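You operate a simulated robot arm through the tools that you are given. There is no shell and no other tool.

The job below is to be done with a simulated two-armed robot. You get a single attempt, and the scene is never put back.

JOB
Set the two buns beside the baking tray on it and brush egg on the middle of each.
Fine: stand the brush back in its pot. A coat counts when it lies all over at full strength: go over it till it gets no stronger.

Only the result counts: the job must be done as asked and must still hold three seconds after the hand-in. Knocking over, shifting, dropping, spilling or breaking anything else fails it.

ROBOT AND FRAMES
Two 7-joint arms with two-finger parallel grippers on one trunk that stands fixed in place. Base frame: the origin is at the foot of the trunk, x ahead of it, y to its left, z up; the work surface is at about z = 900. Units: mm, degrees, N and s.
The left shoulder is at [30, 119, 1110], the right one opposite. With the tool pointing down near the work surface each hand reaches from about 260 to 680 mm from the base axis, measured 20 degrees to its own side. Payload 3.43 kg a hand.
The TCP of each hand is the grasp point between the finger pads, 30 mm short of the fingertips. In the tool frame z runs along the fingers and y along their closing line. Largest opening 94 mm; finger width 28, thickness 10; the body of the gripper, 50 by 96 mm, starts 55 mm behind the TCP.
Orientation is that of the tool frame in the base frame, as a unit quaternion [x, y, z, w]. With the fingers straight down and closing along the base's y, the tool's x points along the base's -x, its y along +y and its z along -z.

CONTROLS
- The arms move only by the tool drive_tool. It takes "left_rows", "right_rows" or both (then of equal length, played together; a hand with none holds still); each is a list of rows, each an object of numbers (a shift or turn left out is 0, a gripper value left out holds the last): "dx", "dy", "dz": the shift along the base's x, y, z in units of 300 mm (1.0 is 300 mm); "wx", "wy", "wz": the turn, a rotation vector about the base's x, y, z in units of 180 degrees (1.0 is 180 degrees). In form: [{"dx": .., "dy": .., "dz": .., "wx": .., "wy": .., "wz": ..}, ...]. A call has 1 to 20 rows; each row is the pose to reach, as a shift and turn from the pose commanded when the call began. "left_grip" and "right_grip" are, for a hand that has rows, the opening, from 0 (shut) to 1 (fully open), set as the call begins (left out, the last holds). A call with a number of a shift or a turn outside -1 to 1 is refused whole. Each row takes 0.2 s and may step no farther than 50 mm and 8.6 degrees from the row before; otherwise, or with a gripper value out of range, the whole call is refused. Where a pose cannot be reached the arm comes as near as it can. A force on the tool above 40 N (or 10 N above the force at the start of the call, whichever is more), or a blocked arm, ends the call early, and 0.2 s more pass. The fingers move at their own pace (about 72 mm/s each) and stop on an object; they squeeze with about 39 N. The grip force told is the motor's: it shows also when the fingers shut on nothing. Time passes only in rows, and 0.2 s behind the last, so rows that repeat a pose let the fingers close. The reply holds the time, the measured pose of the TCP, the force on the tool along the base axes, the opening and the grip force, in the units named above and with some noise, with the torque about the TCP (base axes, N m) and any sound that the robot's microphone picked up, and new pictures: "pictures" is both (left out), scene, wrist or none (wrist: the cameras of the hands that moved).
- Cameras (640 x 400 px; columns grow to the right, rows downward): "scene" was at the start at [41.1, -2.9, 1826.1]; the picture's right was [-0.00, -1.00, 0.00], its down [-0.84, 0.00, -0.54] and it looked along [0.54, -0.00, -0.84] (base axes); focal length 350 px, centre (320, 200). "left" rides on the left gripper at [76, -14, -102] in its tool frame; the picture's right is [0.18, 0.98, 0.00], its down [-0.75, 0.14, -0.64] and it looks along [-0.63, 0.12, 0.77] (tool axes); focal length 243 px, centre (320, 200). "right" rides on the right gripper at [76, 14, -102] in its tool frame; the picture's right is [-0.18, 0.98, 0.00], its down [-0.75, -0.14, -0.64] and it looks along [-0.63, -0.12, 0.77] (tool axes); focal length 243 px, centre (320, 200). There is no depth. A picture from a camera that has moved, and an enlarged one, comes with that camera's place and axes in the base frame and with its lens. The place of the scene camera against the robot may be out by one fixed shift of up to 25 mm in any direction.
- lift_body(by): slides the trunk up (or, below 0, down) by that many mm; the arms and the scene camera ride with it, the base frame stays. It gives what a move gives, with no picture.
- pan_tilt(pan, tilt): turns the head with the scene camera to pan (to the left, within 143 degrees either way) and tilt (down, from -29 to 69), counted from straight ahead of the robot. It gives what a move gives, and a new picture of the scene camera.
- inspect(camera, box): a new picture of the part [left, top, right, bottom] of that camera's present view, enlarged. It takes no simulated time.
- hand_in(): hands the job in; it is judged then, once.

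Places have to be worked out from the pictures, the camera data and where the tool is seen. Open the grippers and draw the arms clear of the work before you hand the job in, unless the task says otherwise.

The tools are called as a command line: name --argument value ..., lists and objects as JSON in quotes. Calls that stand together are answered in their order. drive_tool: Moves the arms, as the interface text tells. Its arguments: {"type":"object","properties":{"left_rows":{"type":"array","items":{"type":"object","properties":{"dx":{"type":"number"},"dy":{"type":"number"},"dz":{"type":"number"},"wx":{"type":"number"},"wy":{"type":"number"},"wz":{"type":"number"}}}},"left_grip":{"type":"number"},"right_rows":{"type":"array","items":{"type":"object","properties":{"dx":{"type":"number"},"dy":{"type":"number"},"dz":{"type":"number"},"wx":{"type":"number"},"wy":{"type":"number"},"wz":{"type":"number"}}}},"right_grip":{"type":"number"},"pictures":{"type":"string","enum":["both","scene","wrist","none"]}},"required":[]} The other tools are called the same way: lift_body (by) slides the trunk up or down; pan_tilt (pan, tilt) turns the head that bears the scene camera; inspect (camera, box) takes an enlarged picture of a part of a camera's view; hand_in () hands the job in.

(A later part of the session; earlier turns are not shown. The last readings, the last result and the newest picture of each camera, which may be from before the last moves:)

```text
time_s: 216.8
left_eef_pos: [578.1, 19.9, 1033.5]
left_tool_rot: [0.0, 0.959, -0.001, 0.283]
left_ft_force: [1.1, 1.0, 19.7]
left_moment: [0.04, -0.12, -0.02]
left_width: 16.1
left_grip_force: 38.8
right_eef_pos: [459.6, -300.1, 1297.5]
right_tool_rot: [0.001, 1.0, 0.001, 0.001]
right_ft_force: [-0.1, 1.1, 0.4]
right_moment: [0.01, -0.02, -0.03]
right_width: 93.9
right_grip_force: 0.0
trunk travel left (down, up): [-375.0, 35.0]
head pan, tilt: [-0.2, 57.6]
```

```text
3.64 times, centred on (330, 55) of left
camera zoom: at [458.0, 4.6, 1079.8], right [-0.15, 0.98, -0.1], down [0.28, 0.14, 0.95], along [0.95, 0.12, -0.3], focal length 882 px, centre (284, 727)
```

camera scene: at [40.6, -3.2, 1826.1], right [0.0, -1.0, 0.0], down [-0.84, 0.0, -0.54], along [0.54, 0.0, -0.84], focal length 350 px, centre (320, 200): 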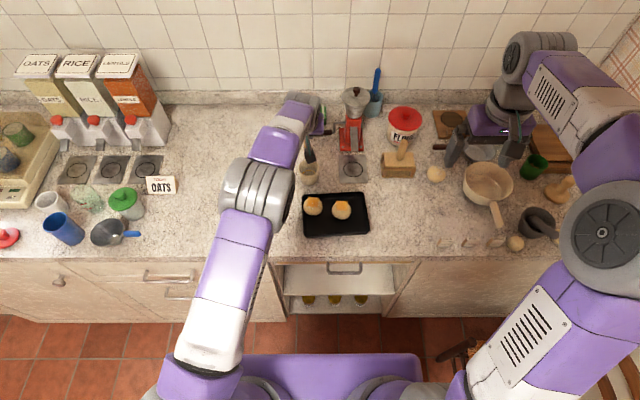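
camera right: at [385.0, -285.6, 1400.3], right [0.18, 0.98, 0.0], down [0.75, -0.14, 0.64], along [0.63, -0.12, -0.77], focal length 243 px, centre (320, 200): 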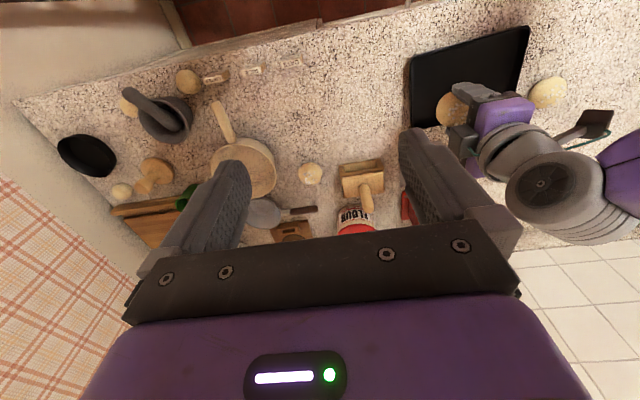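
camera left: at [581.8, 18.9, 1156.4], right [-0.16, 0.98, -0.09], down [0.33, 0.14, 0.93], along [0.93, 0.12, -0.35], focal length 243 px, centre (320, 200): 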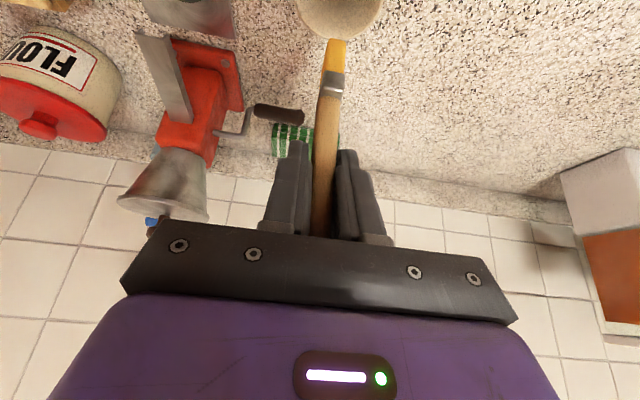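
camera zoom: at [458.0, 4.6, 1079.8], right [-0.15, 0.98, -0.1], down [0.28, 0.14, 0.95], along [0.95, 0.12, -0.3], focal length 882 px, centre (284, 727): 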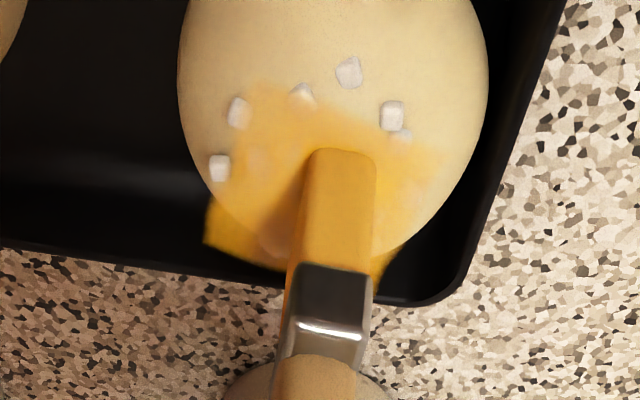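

That pressed harder than wanted (20 N), and the brush slid up a little in the grip. I lift at once, then stroke bun L's +y border and near edge at a suitably lighter height.

drive_tool --left_rows '[{"dz": 0.02}, {"dx": 0.0397, "dy": 0.0377, "dz": 0.02}, {"dx": 0.0397, "dy": 0.0377, "dz": 0.001}, {"dx": 0.0067, "dy": 0.0427, "dz": 0.001}, {"dx": -0.0263, "dy": 0.0477, "dz": 0.001}, {"dx": -0.0523, "dy": 0.0517, "dz": 0.001}, {"dx": -0.0263, "dy": 0.0477, "dz": 0.001}, {"dx": 0.0067, "dy": 0.0427, "dz": 0.001}, {"dx": -0.0263, "dy": 0.0477, "dz": 0.001}, {"dx": -0.0523, "dy": 0.0517, "dz": 0.001}, {"dx": -0.0563, "dy": 0.0253, "dz": 0.0015}, {"dx": -0.0587, "dy": 0.0107, "dz": 0.002}, {"dx": -0.061, "dy": -0.004, "dz": 0.002}, {"dx": -0.0633, "dy": -0.0187, "dz": 0.002}, {"dx": -0.0657, "dy": -0.0337, "dz": 0.001}, {"dx": -0.0657, "dy": -0.0337, "dz": 0.06}, {"dx": -0.1, "dy": 0.05, "dz": 0.11}, {"dx": -0.13, "dy": 0.12, "dz": 0.12}, {"dx": -0.13, "dy": 0.12, "dz": 0.12}]' --left_grip 0.0 --pictures "none"

inspect --camera "left" --box '[220, 0, 350, 110]'

inspect --camera "right" --box '[430, 60, 530, 115]'

```text
time_s: 220.8
left_eef_pos: [538.8, 56.9, 1068.5]
left_tool_rot: [-0.001, 0.96, 0.0, 0.28]
left_ft_force: [0.1, -0.2, 0.0]
left_moment: [0.02, 0.0, -0.01]
left_width: 16.0
left_grip_force: 39.2
right_eef_pos: [461.4, -301.2, 1297.0]
right_tool_rot: [0.0, 1.0, 0.0, 0.0]
right_ft_force: [-0.5, -0.1, 0.1]
right_moment: [-0.02, -0.01, 0.01]
right_width: 94.0
right_grip_force: 0.1
trunk travel left (down, up): [-375.0, 35.0]
head pan, tilt: [-0.2, 57.6]
```

```text
3.64 times, centred on (285, 55) of left
camera zoom: at [418.2, 41.1, 1116.6], right [-0.15, 0.98, -0.1], down [0.29, 0.14, 0.95], along [0.94, 0.12, -0.31], focal length 882 px, centre (447, 727)
```

zoom: 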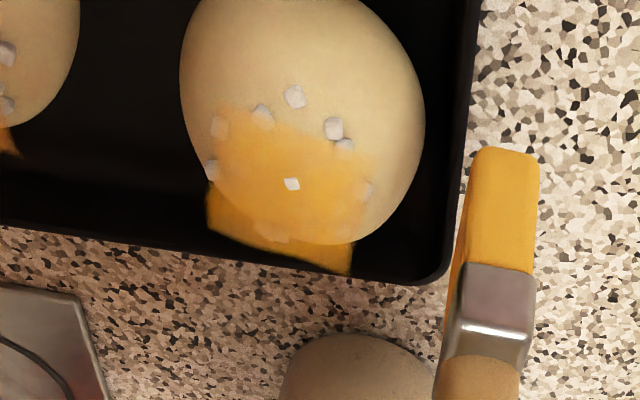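

```text
6.40 times, centred on (480, 88) of right
camera zoom: at [385.1, -286.3, 1400.0], right [0.18, 0.98, 0.0], down [0.75, -0.14, 0.64], along [0.63, -0.12, -0.77], focal length 1553 px, centre (-704, 920)
```

zoom: 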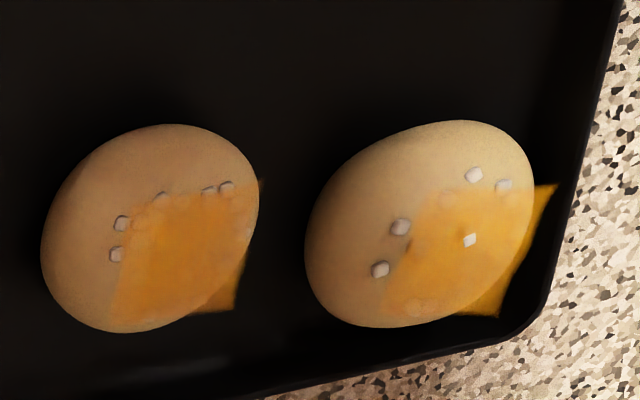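

Bun L came off the wall a little. Its near edge and +y edge still fade slightly, so I place the bristles further out over those two edges.

drive_tool --left_rows '[{"dx": 0.08, "dy": -0.05, "dz": -0.05}, {"dx": 0.168, "dy": -0.08, "dz": -0.09}, {"dx": 0.168, "dy": -0.08, "dz": -0.124}, {"dx": 0.135, "dy": -0.0747, "dz": -0.124}, {"dx": 0.0957, "dy": -0.0683, "dz": -0.124}, {"dx": 0.0957, "dy": -0.0683, "dz": -0.1}, {"dx": 0.0527, "dy": -0.085, "dz": -0.1}, {"dx": 0.0527, "dy": -0.085, "dz": -0.1233}, {"dx": 0.0483, "dy": -0.1113, "dz": -0.1213}, {"dx": 0.0443, "dy": -0.1373, "dz": -0.1213}, {"dx": 0.04, "dy": -0.1637, "dz": -0.1233}, {"dx": 0.04, "dy": -0.1637, "dz": -0.1}, {"dx": 0.0723, "dy": -0.088, "dz": -0.1}, {"dx": 0.0723, "dy": -0.088, "dz": -0.1203}, {"dx": 0.068, "dy": -0.1143, "dz": -0.1187}, {"dx": 0.064, "dy": -0.1403, "dz": -0.1187}, {"dx": 0.0597, "dy": -0.1667, "dz": -0.1203}, {"dx": 0.0597, "dy": -0.1667, "dz": -0.07}, {"dx": 0.02, "dy": -0.08, "dz": -0.02}, {"dx": 0.0, "dy": 0.0, "dz": 0.0}]' --left_grip 0.0 --pictures "none"

inspect --camera "left" --box '[220, 0, 350, 110]'

inspect --camera "right" --box '[430, 60, 530, 115]'

```text
time_s: 225.0
left_eef_pos: [538.1, 59.9, 1067.7]
left_tool_rot: [0.0, 0.96, 0.0, 0.281]
left_ft_force: [-0.2, 0.2, -0.6]
left_moment: [0.01, -0.03, 0.03]
left_width: 16.3
left_grip_force: 39.6
right_eef_pos: [460.5, -300.2, 1298.4]
right_tool_rot: [0.0, 1.0, 0.0, -0.001]
right_ft_force: [0.5, 0.1, -0.2]
right_moment: [-0.03, 0.01, -0.02]
right_width: 94.2
right_grip_force: 0.0
trunk travel left (down, up): [-375.0, 35.0]
head pan, tilt: [-0.2, 57.6]
```

```text
3.64 times, centred on (285, 55) of left
camera zoom: at [419.2, 44.4, 1114.3], right [-0.15, 0.98, -0.1], down [0.29, 0.14, 0.95], along [0.94, 0.12, -0.31], focal length 882 px, centre (447, 727)
```

zoom: 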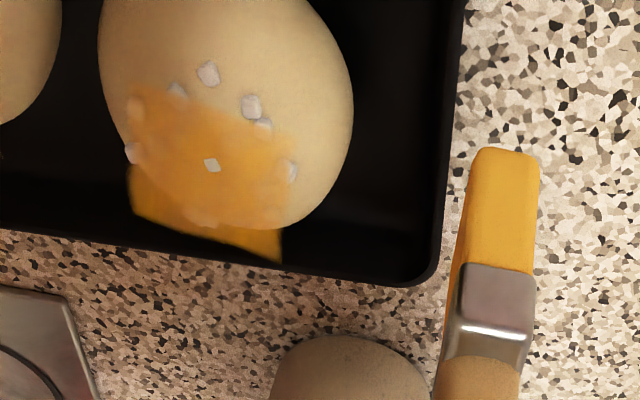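

```text
6.40 times, centred on (480, 88) of right
camera zoom: at [385.4, -285.5, 1400.1], right [0.18, 0.98, 0.0], down [0.75, -0.14, 0.64], along [0.63, -0.12, -0.77], focal length 1553 px, centre (-704, 920)
```

zoom: 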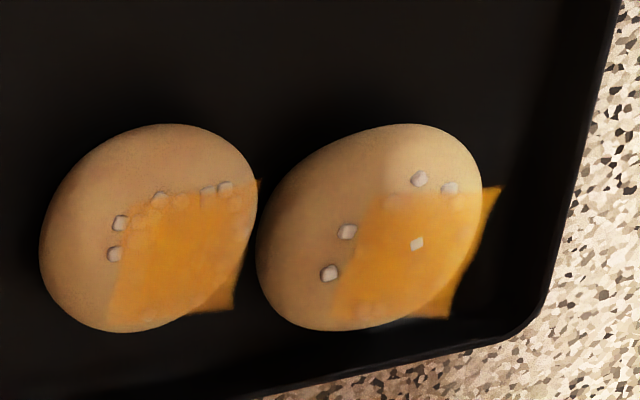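

Bun L now stands clear of the wall with an even, sharp-edged coat. For the last touch on bun R I first find its contact height gently.

drive_tool --left_rows '[{"dx": 0.02, "dy": -0.12, "dz": 0.03}, {"dx": 0.05, "dy": -0.26, "dz": 0.03}, {"dx": 0.085, "dy": -0.38, "dz": -0.02}, {"dx": 0.085, "dy": -0.399, "dz": -0.08}, {"dx": 0.085, "dy": -0.399, "dz": -0.105}, {"dx": 0.085, "dy": -0.399, "dz": -0.112}, {"dx": 0.085, "dy": -0.399, "dz": -0.112}]' --left_grip 0.0 --pictures "none"

inspect --camera "left" --box '[250, 0, 410, 110]'

```text
time_s: 226.6
left_eef_pos: [564.5, -63.4, 1033.4]
left_tool_rot: [0.001, 0.96, -0.001, 0.282]
left_ft_force: [-0.1, 0.6, 3.2]
left_moment: [0.01, 0.01, -0.01]
left_width: 15.8
left_grip_force: 39.5
right_eef_pos: [461.5, -301.0, 1296.3]
right_tool_rot: [0.0, 1.0, 0.0, 0.0]
right_ft_force: [-0.2, -0.4, -0.4]
right_moment: [0.04, 0.01, 0.03]
right_width: 93.8
right_grip_force: 0.0
trunk travel left (down, up): [-375.0, 35.0]
head pan, tilt: [-0.2, 57.6]
```

```text
3.64 times, centred on (330, 55) of left
camera zoom: at [444.6, -78.5, 1080.5], right [-0.15, 0.98, -0.1], down [0.29, 0.14, 0.95], along [0.95, 0.12, -0.3], focal length 882 px, centre (284, 727)
```

zoom: 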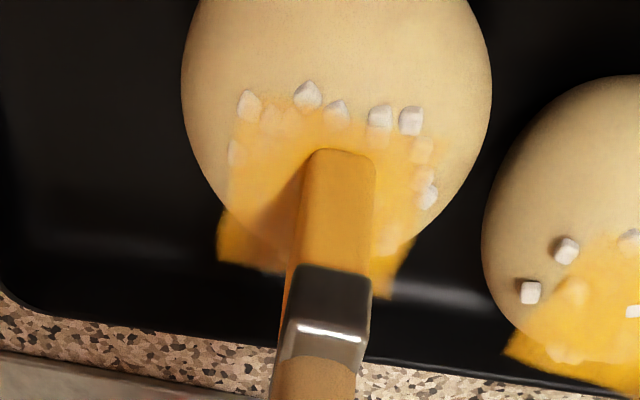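

Light contact of 3.2 N, centred on bun R. I lift and brush its +y border, near edge and −y border in turn, placing the bristles out over each edge.

drive_tool --left_rows '[{"dz": 0.02}, {"dx": 0.0537, "dy": 0.0577, "dz": 0.02}, {"dx": 0.0537, "dy": 0.0577, "dz": -0.005}, {"dx": 0.0073, "dy": 0.063, "dz": -0.005}, {"dx": -0.039, "dy": 0.0683, "dz": -0.005}, {"dx": -0.039, "dy": 0.0683, "dz": 0.015}, {"dx": -0.0743, "dy": 0.0523, "dz": 0.015}, {"dx": -0.0743, "dy": 0.0523, "dz": -0.0047}, {"dx": -0.0777, "dy": 0.0227, "dz": -0.0027}, {"dx": -0.081, "dy": -0.004, "dz": -0.0027}, {"dx": -0.0843, "dy": -0.0337, "dz": -0.0047}, {"dx": -0.0537, "dy": -0.0577, "dz": 0.01}, {"dx": -0.0537, "dy": -0.0577, "dz": -0.005}, {"dx": -0.0207, "dy": -0.0613, "dz": -0.005}, {"dx": 0.0123, "dy": -0.0653, "dz": -0.005}, {"dx": 0.039, "dy": -0.0683, "dz": -0.005}, {"dx": 0.039, "dy": -0.0683, "dz": 0.05}, {"dx": 0.0, "dy": 0.0, "dz": 0.12}, {"dx": -0.06, "dy": 0.1, "dz": 0.15}, {"dx": -0.06, "dy": 0.15, "dz": 0.15}]' --left_grip 0.0 --pictures "none"

inspect --camera "left" --box '[220, 0, 350, 110]'

inspect --camera "right" --box '[420, 60, 520, 115]'

```text
time_s: 230.8
left_eef_pos: [547.1, -18.0, 1080.5]
left_tool_rot: [0.0, 0.96, 0.0, 0.281]
left_ft_force: [-0.1, 0.3, -0.9]
left_moment: [-0.02, -0.01, 0.0]
left_width: 16.0
left_grip_force: 38.8
right_eef_pos: [461.9, -301.0, 1298.1]
right_tool_rot: [0.0, 1.0, 0.0, 0.0]
right_ft_force: [0.5, -0.6, -0.2]
right_moment: [0.0, 0.02, 0.0]
right_width: 94.1
right_grip_force: 0.0
trunk travel left (down, up): [-375.0, 35.0]
head pan, tilt: [-0.2, 57.6]
```

```text
3.64 times, centred on (285, 55) of left
camera zoom: at [427.2, -33.2, 1127.6], right [-0.15, 0.98, -0.1], down [0.29, 0.14, 0.95], along [0.94, 0.12, -0.31], focal length 882 px, centre (447, 727)
```

zoom: 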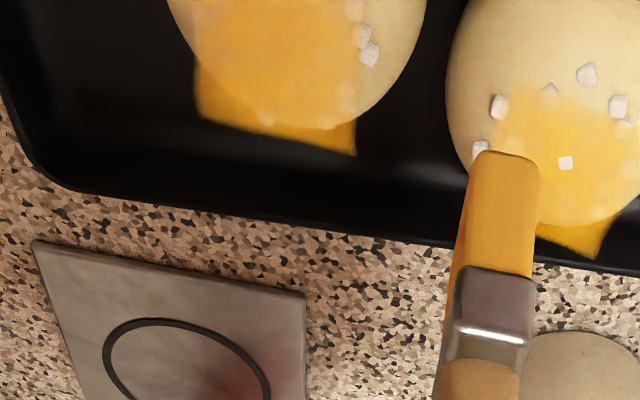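

```text
6.40 times, centred on (470, 88) of right
camera zoom: at [385.6, -286.0, 1399.9], right [0.18, 0.98, 0.0], down [0.75, -0.14, 0.64], along [0.63, -0.12, -0.77], focal length 1553 px, centre (-640, 920)
```

zoom: 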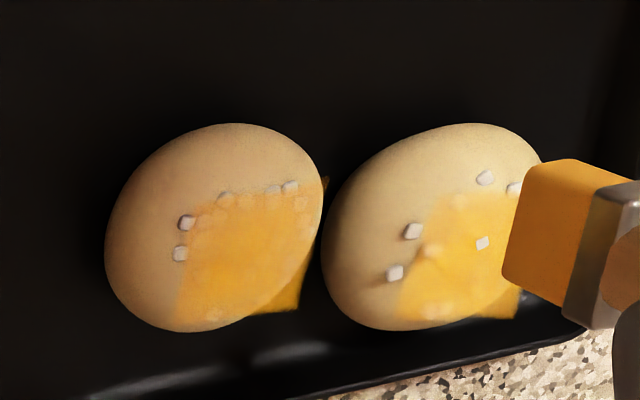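

Both coats look even. I take the brush back over the pot and check everything from the scene camera.

drive_tool --left_rows '[{"dz": 0.04}, {"dx": 0.1, "dy": 0.04, "dz": 0.082}, {"dx": 0.2, "dy": 0.08, "dz": 0.082}, {"dx": 0.3, "dy": 0.11, "dz": 0.082}, {"dx": 0.4, "dy": 0.14, "dz": 0.082, "wy": 0.005}, {"dx": 0.46, "dy": 0.165, "dz": 0.082, "wy": 0.01}, {"dx": 0.5087, "dy": 0.181, "dz": 0.082, "wy": 0.0144}, {"dx": 0.5087, "dy": 0.181, "dz": 0.082, "wy": 0.0144}]' --left_grip 0.0 --pictures "both"

inspect --camera "scene" --box '[308, 194, 332, 216]'

inspect --camera "scene" --box '[326, 196, 356, 220]'

inspect --camera "left" --box '[260, 0, 420, 120]'

inspect --camera "scene" --box '[260, 180, 380, 250]'

```text
time_s: 232.6
left_eef_pos: [702.1, 35.7, 1104.9]
left_tool_rot: [0.0, 0.966, 0.0, 0.258]
left_ft_force: [0.0, -0.3, -0.1]
left_moment: [0.01, 0.02, 0.03]
left_width: 15.7
left_grip_force: 38.7
right_eef_pos: [461.2, -301.7, 1297.9]
right_tool_rot: [0.001, 1.0, 0.0, 0.0]
right_ft_force: [0.3, 0.8, 0.2]
right_moment: [0.02, 0.02, -0.03]
right_width: 94.0
right_grip_force: 0.0
trunk travel left (down, up): [-375.0, 35.0]
head pan, tilt: [-0.2, 57.6]
camera scene: at [40.5, -3.0, 1826.2], right [0.0, -1.0, 0.0], down [-0.84, 0.0, -0.54], along [0.54, 0.0, -0.84], focal length 350 px, centre (320, 200)
camera left: at [583.7, 21.0, 1157.2], right [-0.16, 0.98, -0.09], down [0.33, 0.14, 0.93], along [0.93, 0.12, -0.35], focal length 243 px, centre (320, 200)
```

scene: 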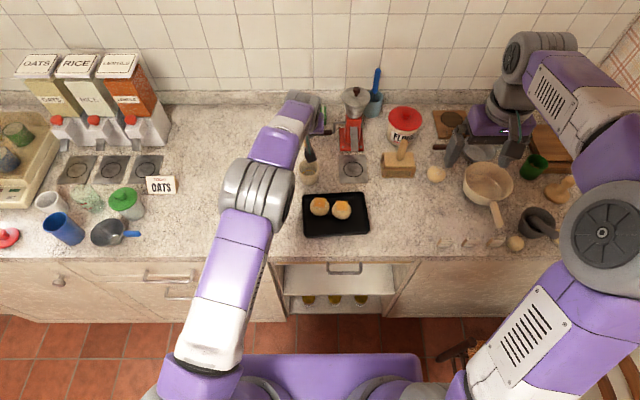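
left: 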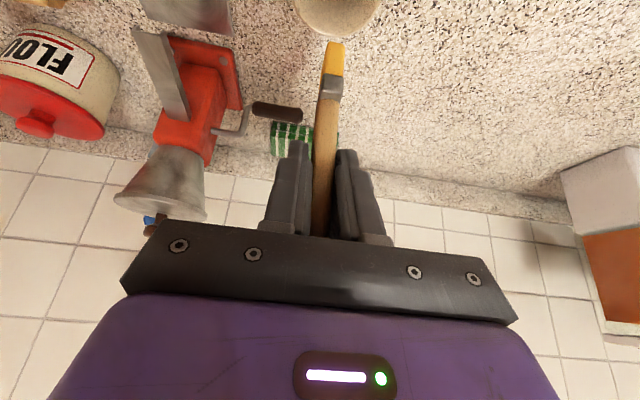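

```text
16.00 times, centred on (320, 205) of scene
camera zoom: at [40.5, -3.0, 1826.2], right [0.0, -1.0, 0.0], down [-0.84, 0.0, -0.54], along [0.54, 0.0, -0.84], focal length 5605 px, centre (320, 120)
```

zoom: 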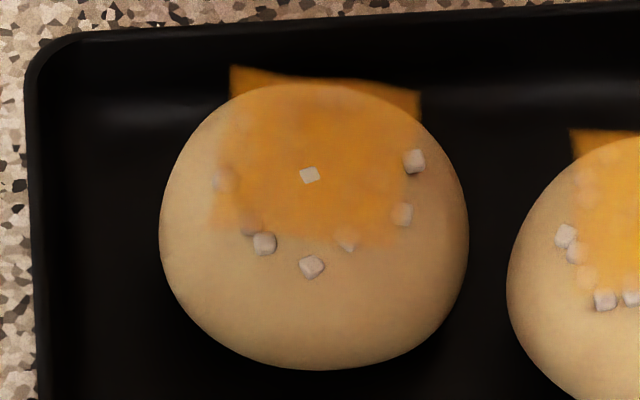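

```text
16.00 times, centred on (341, 208) of scene
camera zoom: at [40.5, -3.0, 1826.2], right [0.0, -1.0, 0.0], down [-0.84, 0.0, -0.54], along [0.54, 0.0, -0.84], focal length 5605 px, centre (-16, 72)
```

zoom: 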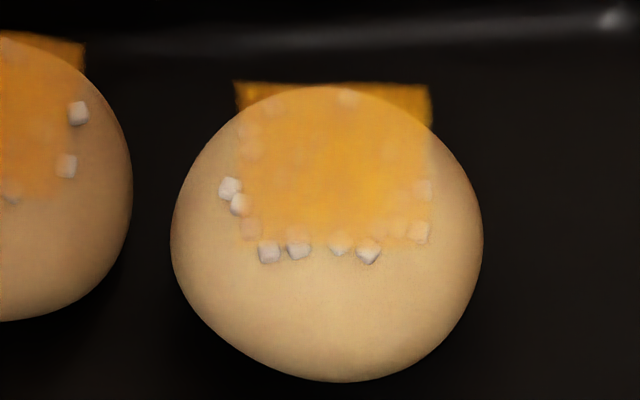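

```text
3.33 times, centred on (340, 60) of left
camera zoom: at [583.7, 21.0, 1157.2], right [-0.16, 0.98, -0.09], down [0.33, 0.14, 0.93], along [0.93, 0.12, -0.35], focal length 809 px, centre (253, 667)
```

zoom: 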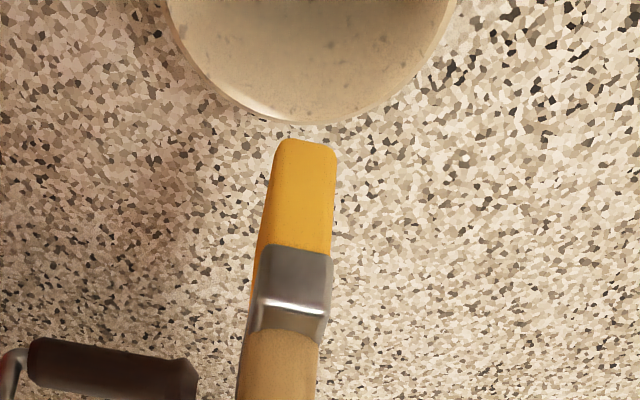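

```text
5.33 times, centred on (320, 215) of scene
camera zoom: at [40.5, -3.0, 1826.2], right [0.0, -1.0, 0.0], down [-0.84, 0.0, -0.54], along [0.54, 0.0, -0.84], focal length 1868 px, centre (320, 120)
```

zoom: 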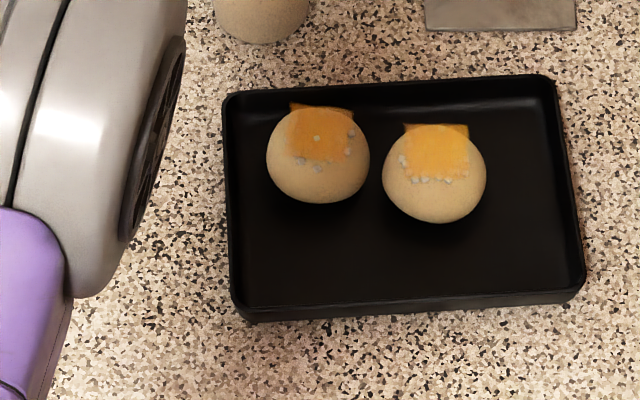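

Only the near corners of each patch still let the sugar show through a bit. I reload once more, a little shallower, and scrub those corners.

drive_tool --left_rows '[{"dz": -0.08}, {"dz": -0.16}, {"dz": -0.24}, {"dz": -0.29}, {"dz": -0.31}, {"dz": -0.318}, {"dz": -0.32}, {"dz": -0.32}]' --left_grip 0.0 --pictures "none"

```text
time_s: 234.4
left_eef_pos: [699.8, 35.1, 1009.4]
left_tool_rot: [0.0, 0.966, 0.0, 0.258]
left_ft_force: [-0.3, -0.2, 0.6]
left_moment: [0.01, -0.04, 0.03]
left_width: 15.8
left_grip_force: 38.3
right_eef_pos: [460.8, -300.5, 1297.2]
right_tool_rot: [0.0, 1.0, 0.0, 0.0]
right_ft_force: [-0.5, -1.5, 0.9]
right_moment: [0.0, 0.02, -0.04]
right_width: 93.8
right_grip_force: 0.0
trunk travel left (down, up): [-375.0, 35.0]
head pan, tilt: [-0.2, 57.6]
```

No contact with the pot's bottom yet. I lower about 2 mm, swirl gently and lift out.

drive_tool --left_rows '[{"dz": -0.005}, {"dz": -0.0075}, {"dx": 0.008, "dz": -0.0075}, {"dx": 0.008, "dy": 0.008, "dz": -0.0075}, {"dx": -0.008, "dy": 0.008, "dz": -0.0075}, {"dx": -0.008, "dy": -0.008, "dz": -0.0075}, {"dx": 0.008, "dy": -0.008, "dz": -0.0075}, {"dz": -0.0075}, {"dz": -0.0075}, {"dz": 0.04}, {"dz": 0.12}, {"dz": 0.2}, {"dz": 0.28}, {"dz": 0.32}, {"dz": 0.32}]' --left_grip 0.0 --pictures "none"

inspect --camera "left" --box '[260, 0, 420, 120]'

```text
time_s: 237.6
left_eef_pos: [699.5, 35.7, 1103.6]
left_tool_rot: [0.0, 0.966, -0.001, 0.259]
left_ft_force: [0.2, 0.2, -0.3]
left_moment: [0.01, 0.04, 0.04]
left_width: 15.9
left_grip_force: 38.8
right_eef_pos: [459.4, -301.7, 1298.1]
right_tool_rot: [0.0, 1.0, 0.0, 0.0]
right_ft_force: [-1.1, 0.5, -0.5]
right_moment: [-0.01, 0.0, 0.02]
right_width: 93.9
right_grip_force: 0.1
trunk travel left (down, up): [-375.0, 35.0]
head pan, tilt: [-0.2, 57.6]
```

```text
3.33 times, centred on (340, 60) of left
camera zoom: at [581.5, 20.4, 1155.9], right [-0.16, 0.98, -0.09], down [0.33, 0.14, 0.93], along [0.93, 0.12, -0.35], focal length 809 px, centre (253, 667)
```

zoom: 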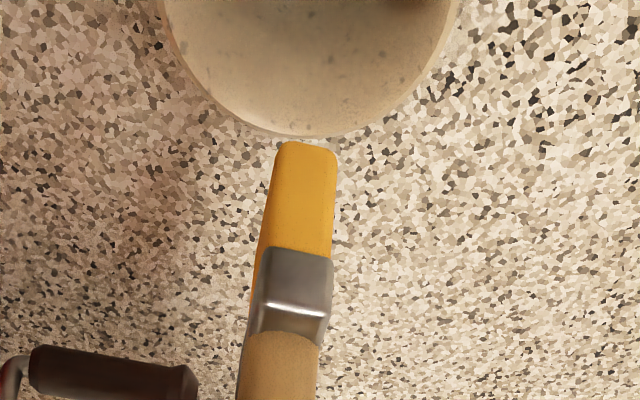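

The brush is loaded. I scrub bun R's near-left corner, near edge and near-right corner.

drive_tool --left_rows '[{"dx": -0.12, "dy": -0.06}, {"dx": -0.25, "dy": -0.13, "dz": -0.02, "wy": -0.005}, {"dx": -0.37, "dy": -0.2, "dz": -0.07, "wy": -0.01}, {"dx": -0.46, "dy": -0.26, "dz": -0.15, "wy": -0.0144}, {"dx": -0.4913, "dy": -0.2767, "dz": -0.21, "wy": -0.0144}, {"dx": -0.4913, "dy": -0.2767, "dz": -0.2347, "wy": -0.0144}, {"dx": -0.5147, "dy": -0.274, "dz": -0.2347, "wy": -0.0144}, {"dx": -0.5167, "dy": -0.2907, "dz": -0.234, "wy": -0.0144}, {"dx": -0.4933, "dy": -0.2933, "dz": -0.234, "wy": -0.0144}, {"dx": -0.5203, "dy": -0.3237, "dz": -0.2325, "wy": -0.0144}, {"dx": -0.5243, "dy": -0.357, "dz": -0.234, "wy": -0.0144}, {"dx": -0.5013, "dy": -0.3597, "dz": -0.234, "wy": -0.0144}, {"dx": -0.5033, "dy": -0.376, "dz": -0.2347, "wy": -0.0144}, {"dx": -0.5263, "dy": -0.3733, "dz": -0.2347, "wy": -0.0144}, {"dx": -0.514, "dy": -0.3817, "dz": -0.235, "wy": -0.0144}, {"dx": -0.5033, "dy": -0.376, "dz": -0.2347, "wy": -0.0144}, {"dx": -0.5263, "dy": -0.3733, "dz": -0.2347, "wy": -0.0144}, {"dx": -0.5263, "dy": -0.3733, "dz": -0.19, "wy": -0.0144}, {"dx": -0.56, "dy": -0.3, "dz": -0.15, "wy": -0.0144}, {"dx": -0.58, "dy": -0.2, "dz": -0.13, "wy": -0.0144}]' --left_grip 0.0 --pictures "none"

inspect --camera "left" --box '[200, 0, 350, 120]'

inspect --camera "right" --box '[420, 60, 520, 115]'

```text
time_s: 241.8
left_eef_pos: [524.5, -26.6, 1065.7]
left_tool_rot: [-0.001, 0.96, 0.0, 0.28]
left_ft_force: [0.1, -0.5, -0.1]
left_moment: [0.0, 0.02, -0.02]
left_width: 15.8
left_grip_force: 38.8
right_eef_pos: [460.9, -299.4, 1295.7]
right_tool_rot: [0.0, 1.0, 0.001, 0.0]
right_ft_force: [0.4, -0.2, -0.4]
right_moment: [-0.03, 0.0, -0.05]
right_width: 93.7
right_grip_force: 0.0
trunk travel left (down, up): [-375.0, 35.0]
head pan, tilt: [-0.2, 57.6]
```

```text
3.33 times, centred on (275, 60) of left
camera zoom: at [404.4, -40.4, 1113.2], right [-0.16, 0.98, -0.1], down [0.29, 0.14, 0.95], along [0.94, 0.12, -0.31], focal length 809 px, centre (470, 667)
```

zoom: 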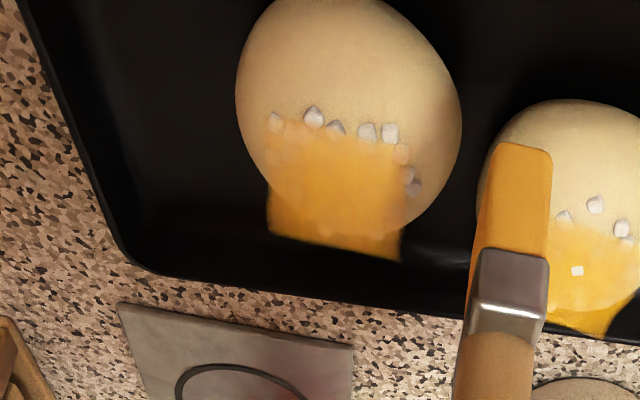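

```text
6.40 times, centred on (470, 88) of right
camera zoom: at [385.5, -285.4, 1400.1], right [0.18, 0.98, 0.0], down [0.75, -0.14, 0.64], along [0.63, -0.12, -0.77], focal length 1553 px, centre (-640, 920)
```

zoom: 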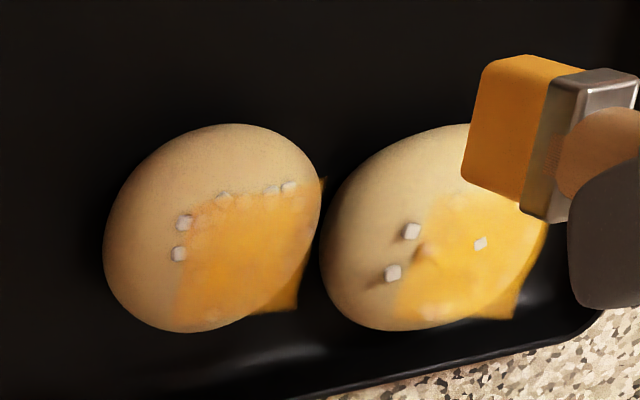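

Bun R's corners look better and it stayed put. I do the same corner scrub on bun L.

drive_tool --left_rows '[{"dx": 0.06, "dy": 0.05}, {"dx": 0.1293, "dy": 0.1367, "dz": -0.04}, {"dx": 0.1293, "dy": 0.1367, "dz": -0.1037}, {"dx": 0.1063, "dy": 0.14, "dz": -0.1037}, {"dx": 0.1037, "dy": 0.1233, "dz": -0.103}, {"dx": 0.127, "dy": 0.12, "dz": -0.103}, {"dx": 0.099, "dy": 0.0903, "dz": -0.101}, {"dx": 0.094, "dy": 0.0573, "dz": -0.103}, {"dx": 0.1173, "dy": 0.054, "dz": -0.103}, {"dx": 0.1147, "dy": 0.0373, "dz": -0.1037}, {"dx": 0.0917, "dy": 0.0407, "dz": -0.1037}, {"dx": 0.104, "dy": 0.0323, "dz": -0.1043}, {"dx": 0.1147, "dy": 0.0373, "dz": -0.1037}, {"dx": 0.0917, "dy": 0.0407, "dz": -0.1037}, {"dx": 0.0917, "dy": 0.0407, "dz": -0.06}, {"dx": 0.06, "dy": 0.12, "dz": -0.02}, {"dx": 0.04, "dy": 0.2, "dz": 0.0}, {"dx": 0.04, "dy": 0.3, "dz": 0.02}]' --left_grip 0.0 --pictures "none"

inspect --camera "left" --box '[180, 0, 330, 120]'

inspect --camera "right" --box '[430, 60, 530, 115]'

```text
time_s: 245.6
left_eef_pos: [537.5, 65.1, 1073.0]
left_tool_rot: [0.0, 0.96, -0.001, 0.28]
left_ft_force: [-0.7, -0.2, 0.1]
left_moment: [-0.02, -0.02, 0.02]
left_width: 15.8
left_grip_force: 39.2
right_eef_pos: [461.5, -300.1, 1297.2]
right_tool_rot: [0.0, 1.0, 0.0, 0.0]
right_ft_force: [0.2, -0.6, -0.6]
right_moment: [-0.04, 0.02, 0.0]
right_width: 94.0
right_grip_force: 0.1
trunk travel left (down, up): [-375.0, 35.0]
head pan, tilt: [-0.2, 57.6]
```

```text
3.33 times, centred on (255, 60) of left
camera zoom: at [416.4, 50.8, 1118.6], right [-0.15, 0.98, -0.1], down [0.29, 0.14, 0.95], along [0.94, 0.12, -0.31], focal length 809 px, centre (537, 667)
```

zoom: 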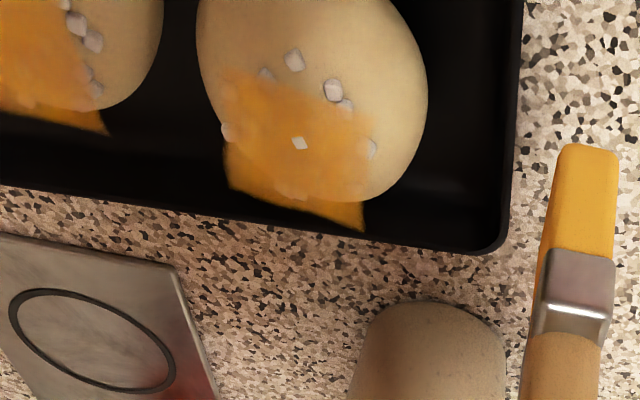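

```text
6.40 times, centred on (480, 88) of right
camera zoom: at [385.3, -284.7, 1400.3], right [0.18, 0.98, 0.0], down [0.75, -0.14, 0.64], along [0.63, -0.12, -0.77], focal length 1553 px, centre (-704, 920)
```

zoom: 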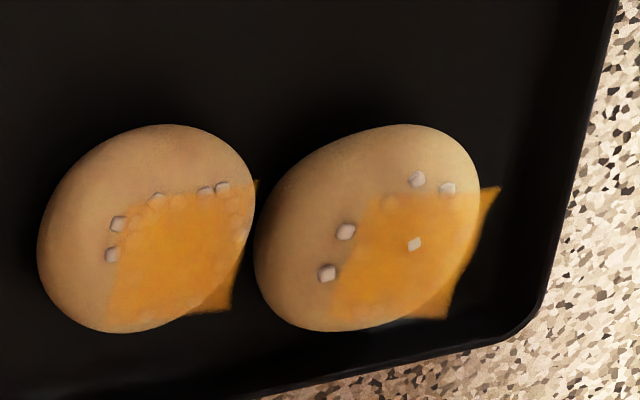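

I zoom into bun L's patch from this side to see whether its +y border is truly lighter.

inspect --camera "left" --box '[235, 10, 310, 75]'

inspect --camera "right" --box '[475, 75, 515, 112]'

inspect --camera "right" --box '[435, 75, 475, 112]'

```text
6.15 times, centred on (272, 42) of left
camera zoom: at [416.4, 50.8, 1118.6], right [-0.15, 0.98, -0.1], down [0.29, 0.14, 0.95], along [0.94, 0.12, -0.31], focal length 1493 px, centre (612, 1169)
```

zoom: 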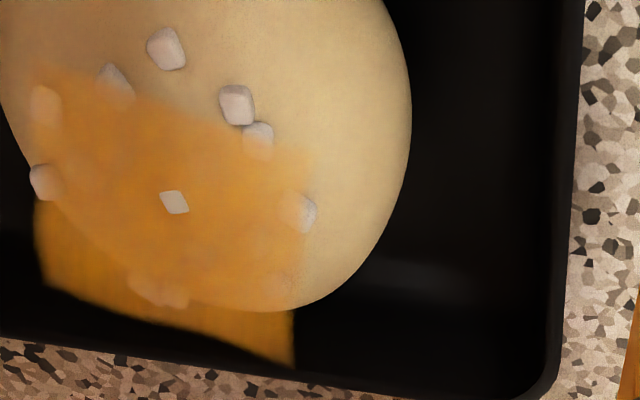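

```text
10.81 times, centred on (495, 94) of right
camera zoom: at [385.3, -284.7, 1400.3], right [0.18, 0.98, 0.0], down [0.75, -0.14, 0.64], along [0.63, -0.12, -0.77], focal length 2623 px, centre (-1572, 1351)
```

zoom: 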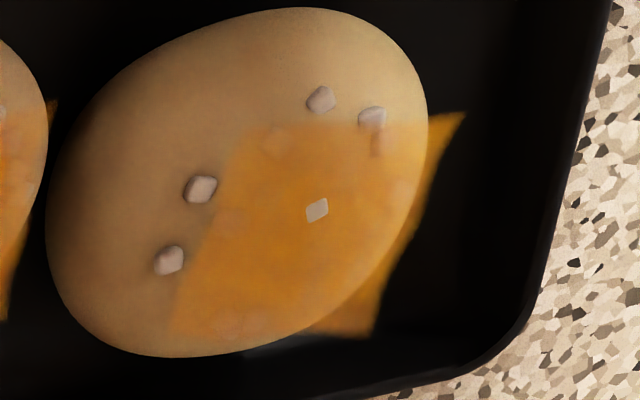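

```text
10.81 times, centred on (455, 94) of right
camera zoom: at [385.3, -284.7, 1400.3], right [0.18, 0.98, 0.0], down [0.75, -0.14, 0.64], along [0.63, -0.12, -0.77], focal length 2623 px, centre (-1140, 1351)
```

zoom: 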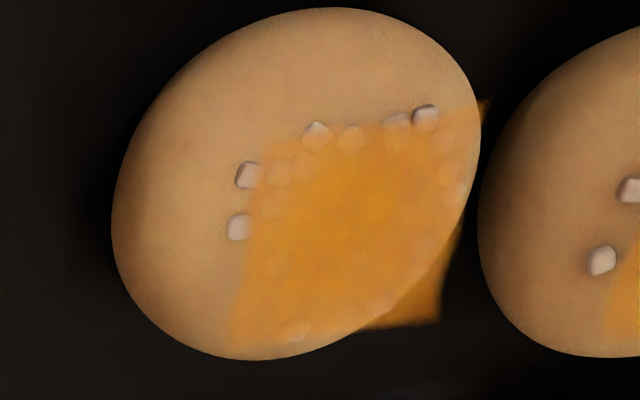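

Edges are soft only over the outer 2–3 mm. I make one more pass along the +y borders of both buns with the bristles well out over the edge.

drive_tool --left_rows '[{"dx": 0.1, "dy": -0.1, "dz": -0.06}, {"dx": 0.1873, "dy": -0.1643, "dz": -0.09}, {"dx": 0.1873, "dy": -0.1643, "dz": -0.1263}, {"dx": 0.1543, "dy": -0.1597, "dz": -0.1263}, {"dx": 0.1213, "dy": -0.1547, "dz": -0.1263}, {"dx": 0.085, "dy": -0.1493, "dz": -0.1263}, {"dx": 0.0837, "dy": -0.1577, "dz": -0.1237}, {"dx": 0.12, "dy": -0.163, "dz": -0.1237}, {"dx": 0.153, "dy": -0.168, "dz": -0.1237}, {"dx": 0.186, "dy": -0.1727, "dz": -0.1237}, {"dx": 0.153, "dy": -0.168, "dz": -0.1237}, {"dx": 0.12, "dy": -0.163, "dz": -0.1237}, {"dx": 0.0837, "dy": -0.1577, "dz": -0.1237}, {"dx": 0.0837, "dy": -0.1577, "dz": -0.07}, {"dx": 0.1, "dy": -0.26, "dz": -0.05}, {"dx": 0.1453, "dy": -0.3813, "dz": -0.08}, {"dx": 0.1453, "dy": -0.3813, "dz": -0.124}, {"dx": 0.099, "dy": -0.376, "dz": -0.124}, {"dx": 0.0493, "dy": -0.37, "dz": -0.124}, {"dx": 0.0493, "dy": -0.37, "dz": -0.06}]' --left_grip 0.0 --pictures "none"

inspect --camera "right" --box '[430, 60, 530, 115]'

inspect --camera "left" --box '[250, 0, 450, 120]'

```text
time_s: 249.8
left_eef_pos: [551.7, -43.8, 1052.6]
left_tool_rot: [0.0, 0.96, 0.0, 0.28]
left_ft_force: [-0.6, 0.2, -0.1]
left_moment: [-0.02, 0.0, 0.04]
left_width: 15.7
left_grip_force: 38.6
right_eef_pos: [460.5, -301.1, 1297.0]
right_tool_rot: [0.0, 1.0, 0.0, 0.0]
right_ft_force: [-1.4, -1.3, -0.6]
right_moment: [-0.04, 0.0, -0.02]
right_width: 94.0
right_grip_force: 0.1
trunk travel left (down, up): [-375.0, 35.0]
head pan, tilt: [-0.2, 57.6]
```

```text
6.40 times, centred on (480, 88) of right
camera zoom: at [384.9, -286.0, 1400.2], right [0.18, 0.98, 0.0], down [0.75, -0.14, 0.64], along [0.63, -0.12, -0.77], focal length 1553 px, centre (-704, 920)
```

zoom: 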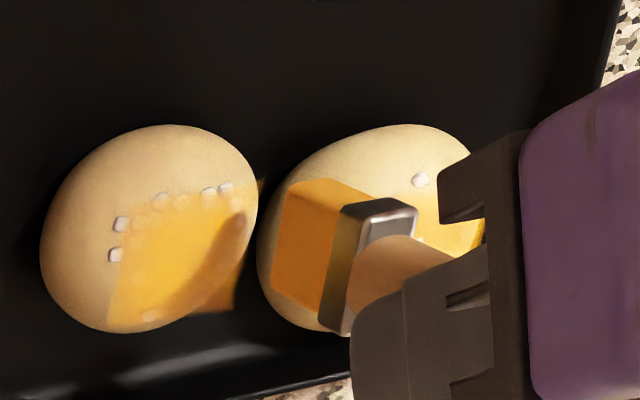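

```text
3.20 times, centred on (350, 60) of left
camera zoom: at [432.3, -59.2, 1099.2], right [-0.15, 0.98, -0.1], down [0.29, 0.14, 0.95], along [0.94, 0.12, -0.31], focal length 776 px, centre (224, 648)
```

zoom: 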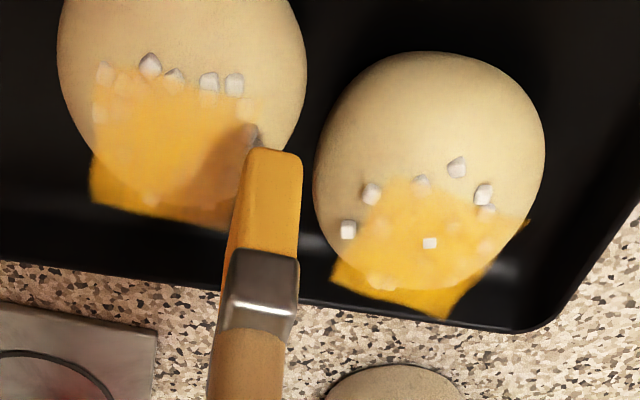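

Both coats are even and strong. I now carry the brush back over the pot for good.

drive_tool --left_rows '[{"dz": 0.1}, {"dx": 0.03, "dy": 0.02, "dz": 0.17}, {"dx": 0.13, "dy": 0.08, "dz": 0.17}, {"dx": 0.23, "dy": 0.14, "dz": 0.17}, {"dx": 0.33, "dy": 0.19, "dz": 0.17, "wy": 0.005}, {"dx": 0.43, "dy": 0.24, "dz": 0.17, "wy": 0.01}, {"dx": 0.4907, "dy": 0.27, "dz": 0.17, "wy": 0.0144}, {"dx": 0.4907, "dy": 0.27, "dz": 0.17, "wy": 0.0144}]' --left_grip 0.0 --pictures "both"

inspect --camera "left" --box '[260, 0, 420, 120]'

inspect --camera "scene" --box '[308, 194, 356, 222]'

inspect --camera "right" --box '[430, 60, 530, 115]'

```text
time_s: 251.6
left_eef_pos: [698.6, 36.4, 1102.8]
left_tool_rot: [0.0, 0.966, -0.001, 0.259]
left_ft_force: [0.6, -0.4, -0.2]
left_moment: [0.01, -0.01, -0.03]
left_width: 15.9
left_grip_force: 39.2
right_eef_pos: [460.8, -301.1, 1296.4]
right_tool_rot: [0.0, 1.0, 0.0, 0.0]
right_ft_force: [0.6, 0.1, 0.1]
right_moment: [0.0, 0.0, 0.01]
right_width: 94.0
right_grip_force: 0.0
trunk travel left (down, up): [-375.0, 35.0]
head pan, tilt: [-0.2, 57.6]
camera scene: at [40.8, -3.1, 1826.1], right [0.0, -1.0, 0.0], down [-0.84, 0.0, -0.54], along [0.54, 0.0, -0.84], focal length 350 px, centre (320, 200)
camera left: at [581.5, 21.3, 1154.8], right [-0.16, 0.98, -0.09], down [0.33, 0.14, 0.93], along [0.93, 0.12, -0.35], focal length 243 px, centre (320, 200)
```

scene: 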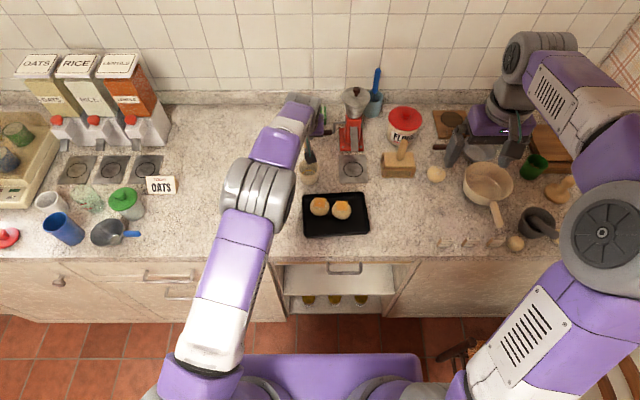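
left: 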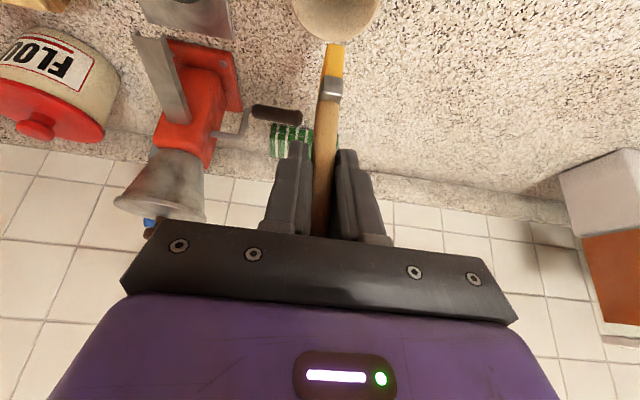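

```text
3.33 times, centred on (340, 60) of left
camera zoom: at [581.5, 21.3, 1154.8], right [-0.16, 0.98, -0.09], down [0.33, 0.14, 0.93], along [0.93, 0.12, -0.35], focal length 809 px, centre (253, 667)
```

zoom: 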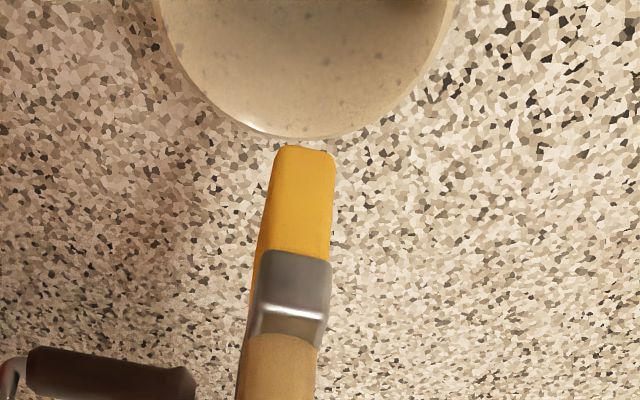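

```text
13.33 times, centred on (332, 208) of scene
camera zoom: at [40.8, -3.1, 1826.1], right [0.0, -1.0, 0.0], down [-0.84, 0.0, -0.54], along [0.54, 0.0, -0.84], focal length 4671 px, centre (160, 93)
```

zoom: 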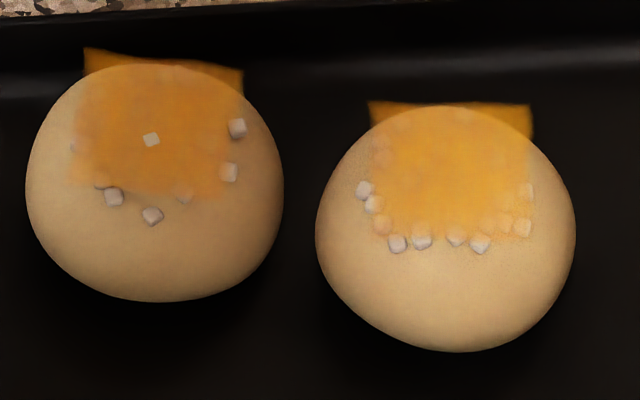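

```text
6.40 times, centred on (480, 88) of right
camera zoom: at [385.0, -286.2, 1400.1], right [0.18, 0.98, 0.0], down [0.75, -0.14, 0.64], along [0.63, -0.12, -0.77], focal length 1553 px, centre (-704, 920)
```

zoom: 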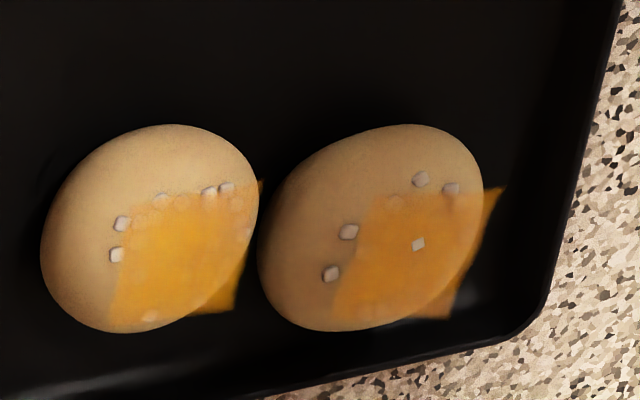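

Bun R's −y border and both near-right corners are still a hair lighter. I make short outward strokes over bun R's −y edge and near-right corner.

drive_tool --left_rows '[{"dx": -0.12, "dy": -0.08}, {"dx": -0.24, "dy": -0.17, "dz": -0.02, "wy": -0.005}, {"dx": -0.35, "dy": -0.26, "dz": -0.07, "wy": -0.01}, {"dx": -0.44, "dy": -0.33, "dz": -0.15, "wy": -0.0144}, {"dx": -0.4737, "dy": -0.3533, "dz": -0.215, "wy": -0.0144}, {"dx": -0.4737, "dy": -0.3533, "dz": -0.2317, "wy": -0.0144}, {"dx": -0.4937, "dy": -0.3733, "dz": -0.2337, "wy": -0.0144}, {"dx": -0.5137, "dy": -0.3933, "dz": -0.2363, "wy": -0.0144}, {"dx": -0.5137, "dy": -0.3933, "dz": -0.215, "wy": -0.0144}, {"dx": -0.4403, "dy": -0.36, "dz": -0.215, "wy": -0.0144}, {"dx": -0.4403, "dy": -0.36, "dz": -0.2327, "wy": -0.0144}, {"dx": -0.4403, "dy": -0.38, "dz": -0.2347, "wy": -0.0144}, {"dx": -0.4403, "dy": -0.4, "dz": -0.2383, "wy": -0.0144}, {"dx": -0.4403, "dy": -0.4, "dz": -0.215, "wy": -0.0144}, {"dx": -0.4737, "dy": -0.3667, "dz": -0.215, "wy": -0.0144}, {"dx": -0.4737, "dy": -0.3667, "dz": -0.233, "wy": -0.0144}, {"dx": -0.497, "dy": -0.3767, "dz": -0.2343, "wy": -0.0144}, {"dx": -0.5203, "dy": -0.3833, "dz": -0.236, "wy": -0.0144}, {"dx": -0.5203, "dy": -0.3833, "dz": -0.2, "wy": -0.0144}, {"dx": -0.5, "dy": -0.3, "dz": -0.15, "wy": -0.0144}]' --left_grip 0.0 --pictures "none"

inspect --camera "right" --box '[420, 60, 520, 115]'

inspect --camera "left" --box '[230, 0, 430, 120]'

```text
time_s: 255.8
left_eef_pos: [550.2, -50.3, 1056.7]
left_tool_rot: [0.001, 0.96, -0.001, 0.281]
left_ft_force: [-0.2, 0.0, -0.4]
left_moment: [-0.02, 0.0, -0.02]
left_width: 15.8
left_grip_force: 39.3
right_eef_pos: [461.1, -299.7, 1297.5]
right_tool_rot: [0.0, 1.0, 0.0, 0.0]
right_ft_force: [0.7, 0.3, 0.3]
right_moment: [-0.02, 0.0, 0.01]
right_width: 94.0
right_grip_force: 0.1
trunk travel left (down, up): [-375.0, 35.0]
head pan, tilt: [-0.2, 57.6]
```

```text
6.40 times, centred on (470, 88) of right
camera zoom: at [385.5, -284.5, 1400.3], right [0.18, 0.98, 0.0], down [0.75, -0.14, 0.64], along [0.63, -0.12, -0.77], focal length 1553 px, centre (-640, 920)
```

zoom: 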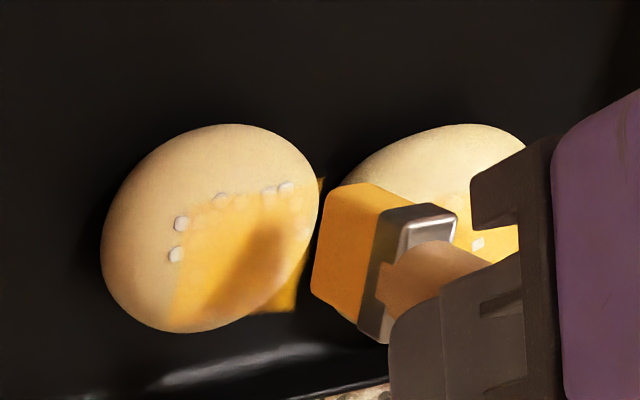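

```text
3.20 times, centred on (330, 60) of left
camera zoom: at [430.6, -66.8, 1104.5], right [-0.15, 0.98, -0.1], down [0.29, 0.14, 0.95], along [0.94, 0.12, -0.31], focal length 776 px, centre (288, 648)
```

zoom: 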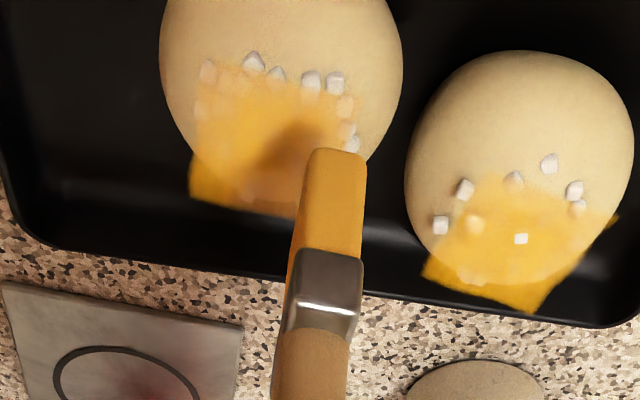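

Bun R did not move, so those strokes scarcely touched. I feel for contact near its near-right corner in small steps.

drive_tool --left_rows '[{"dx": 0.0197, "dy": -0.06, "dz": -0.04}, {"dx": 0.0197, "dy": -0.06, "dz": -0.078}, {"dx": 0.0197, "dy": -0.06, "dz": -0.085}, {"dx": 0.0197, "dy": -0.06, "dz": -0.085}]' --left_grip 0.0 --pictures "none"

```text
time_s: 256.8
left_eef_pos: [556.9, -72.6, 1033.2]
left_tool_rot: [0.001, 0.959, -0.001, 0.282]
left_ft_force: [0.4, 1.1, 2.0]
left_moment: [0.07, -0.02, 0.02]
left_width: 15.6
left_grip_force: 39.3
right_eef_pos: [461.7, -301.2, 1296.9]
right_tool_rot: [-0.001, 1.0, 0.0, 0.0]
right_ft_force: [0.7, 0.9, -0.2]
right_moment: [0.01, 0.01, -0.03]
right_width: 94.0
right_grip_force: 0.1
trunk travel left (down, up): [-375.0, 35.0]
head pan, tilt: [-0.2, 57.6]
```

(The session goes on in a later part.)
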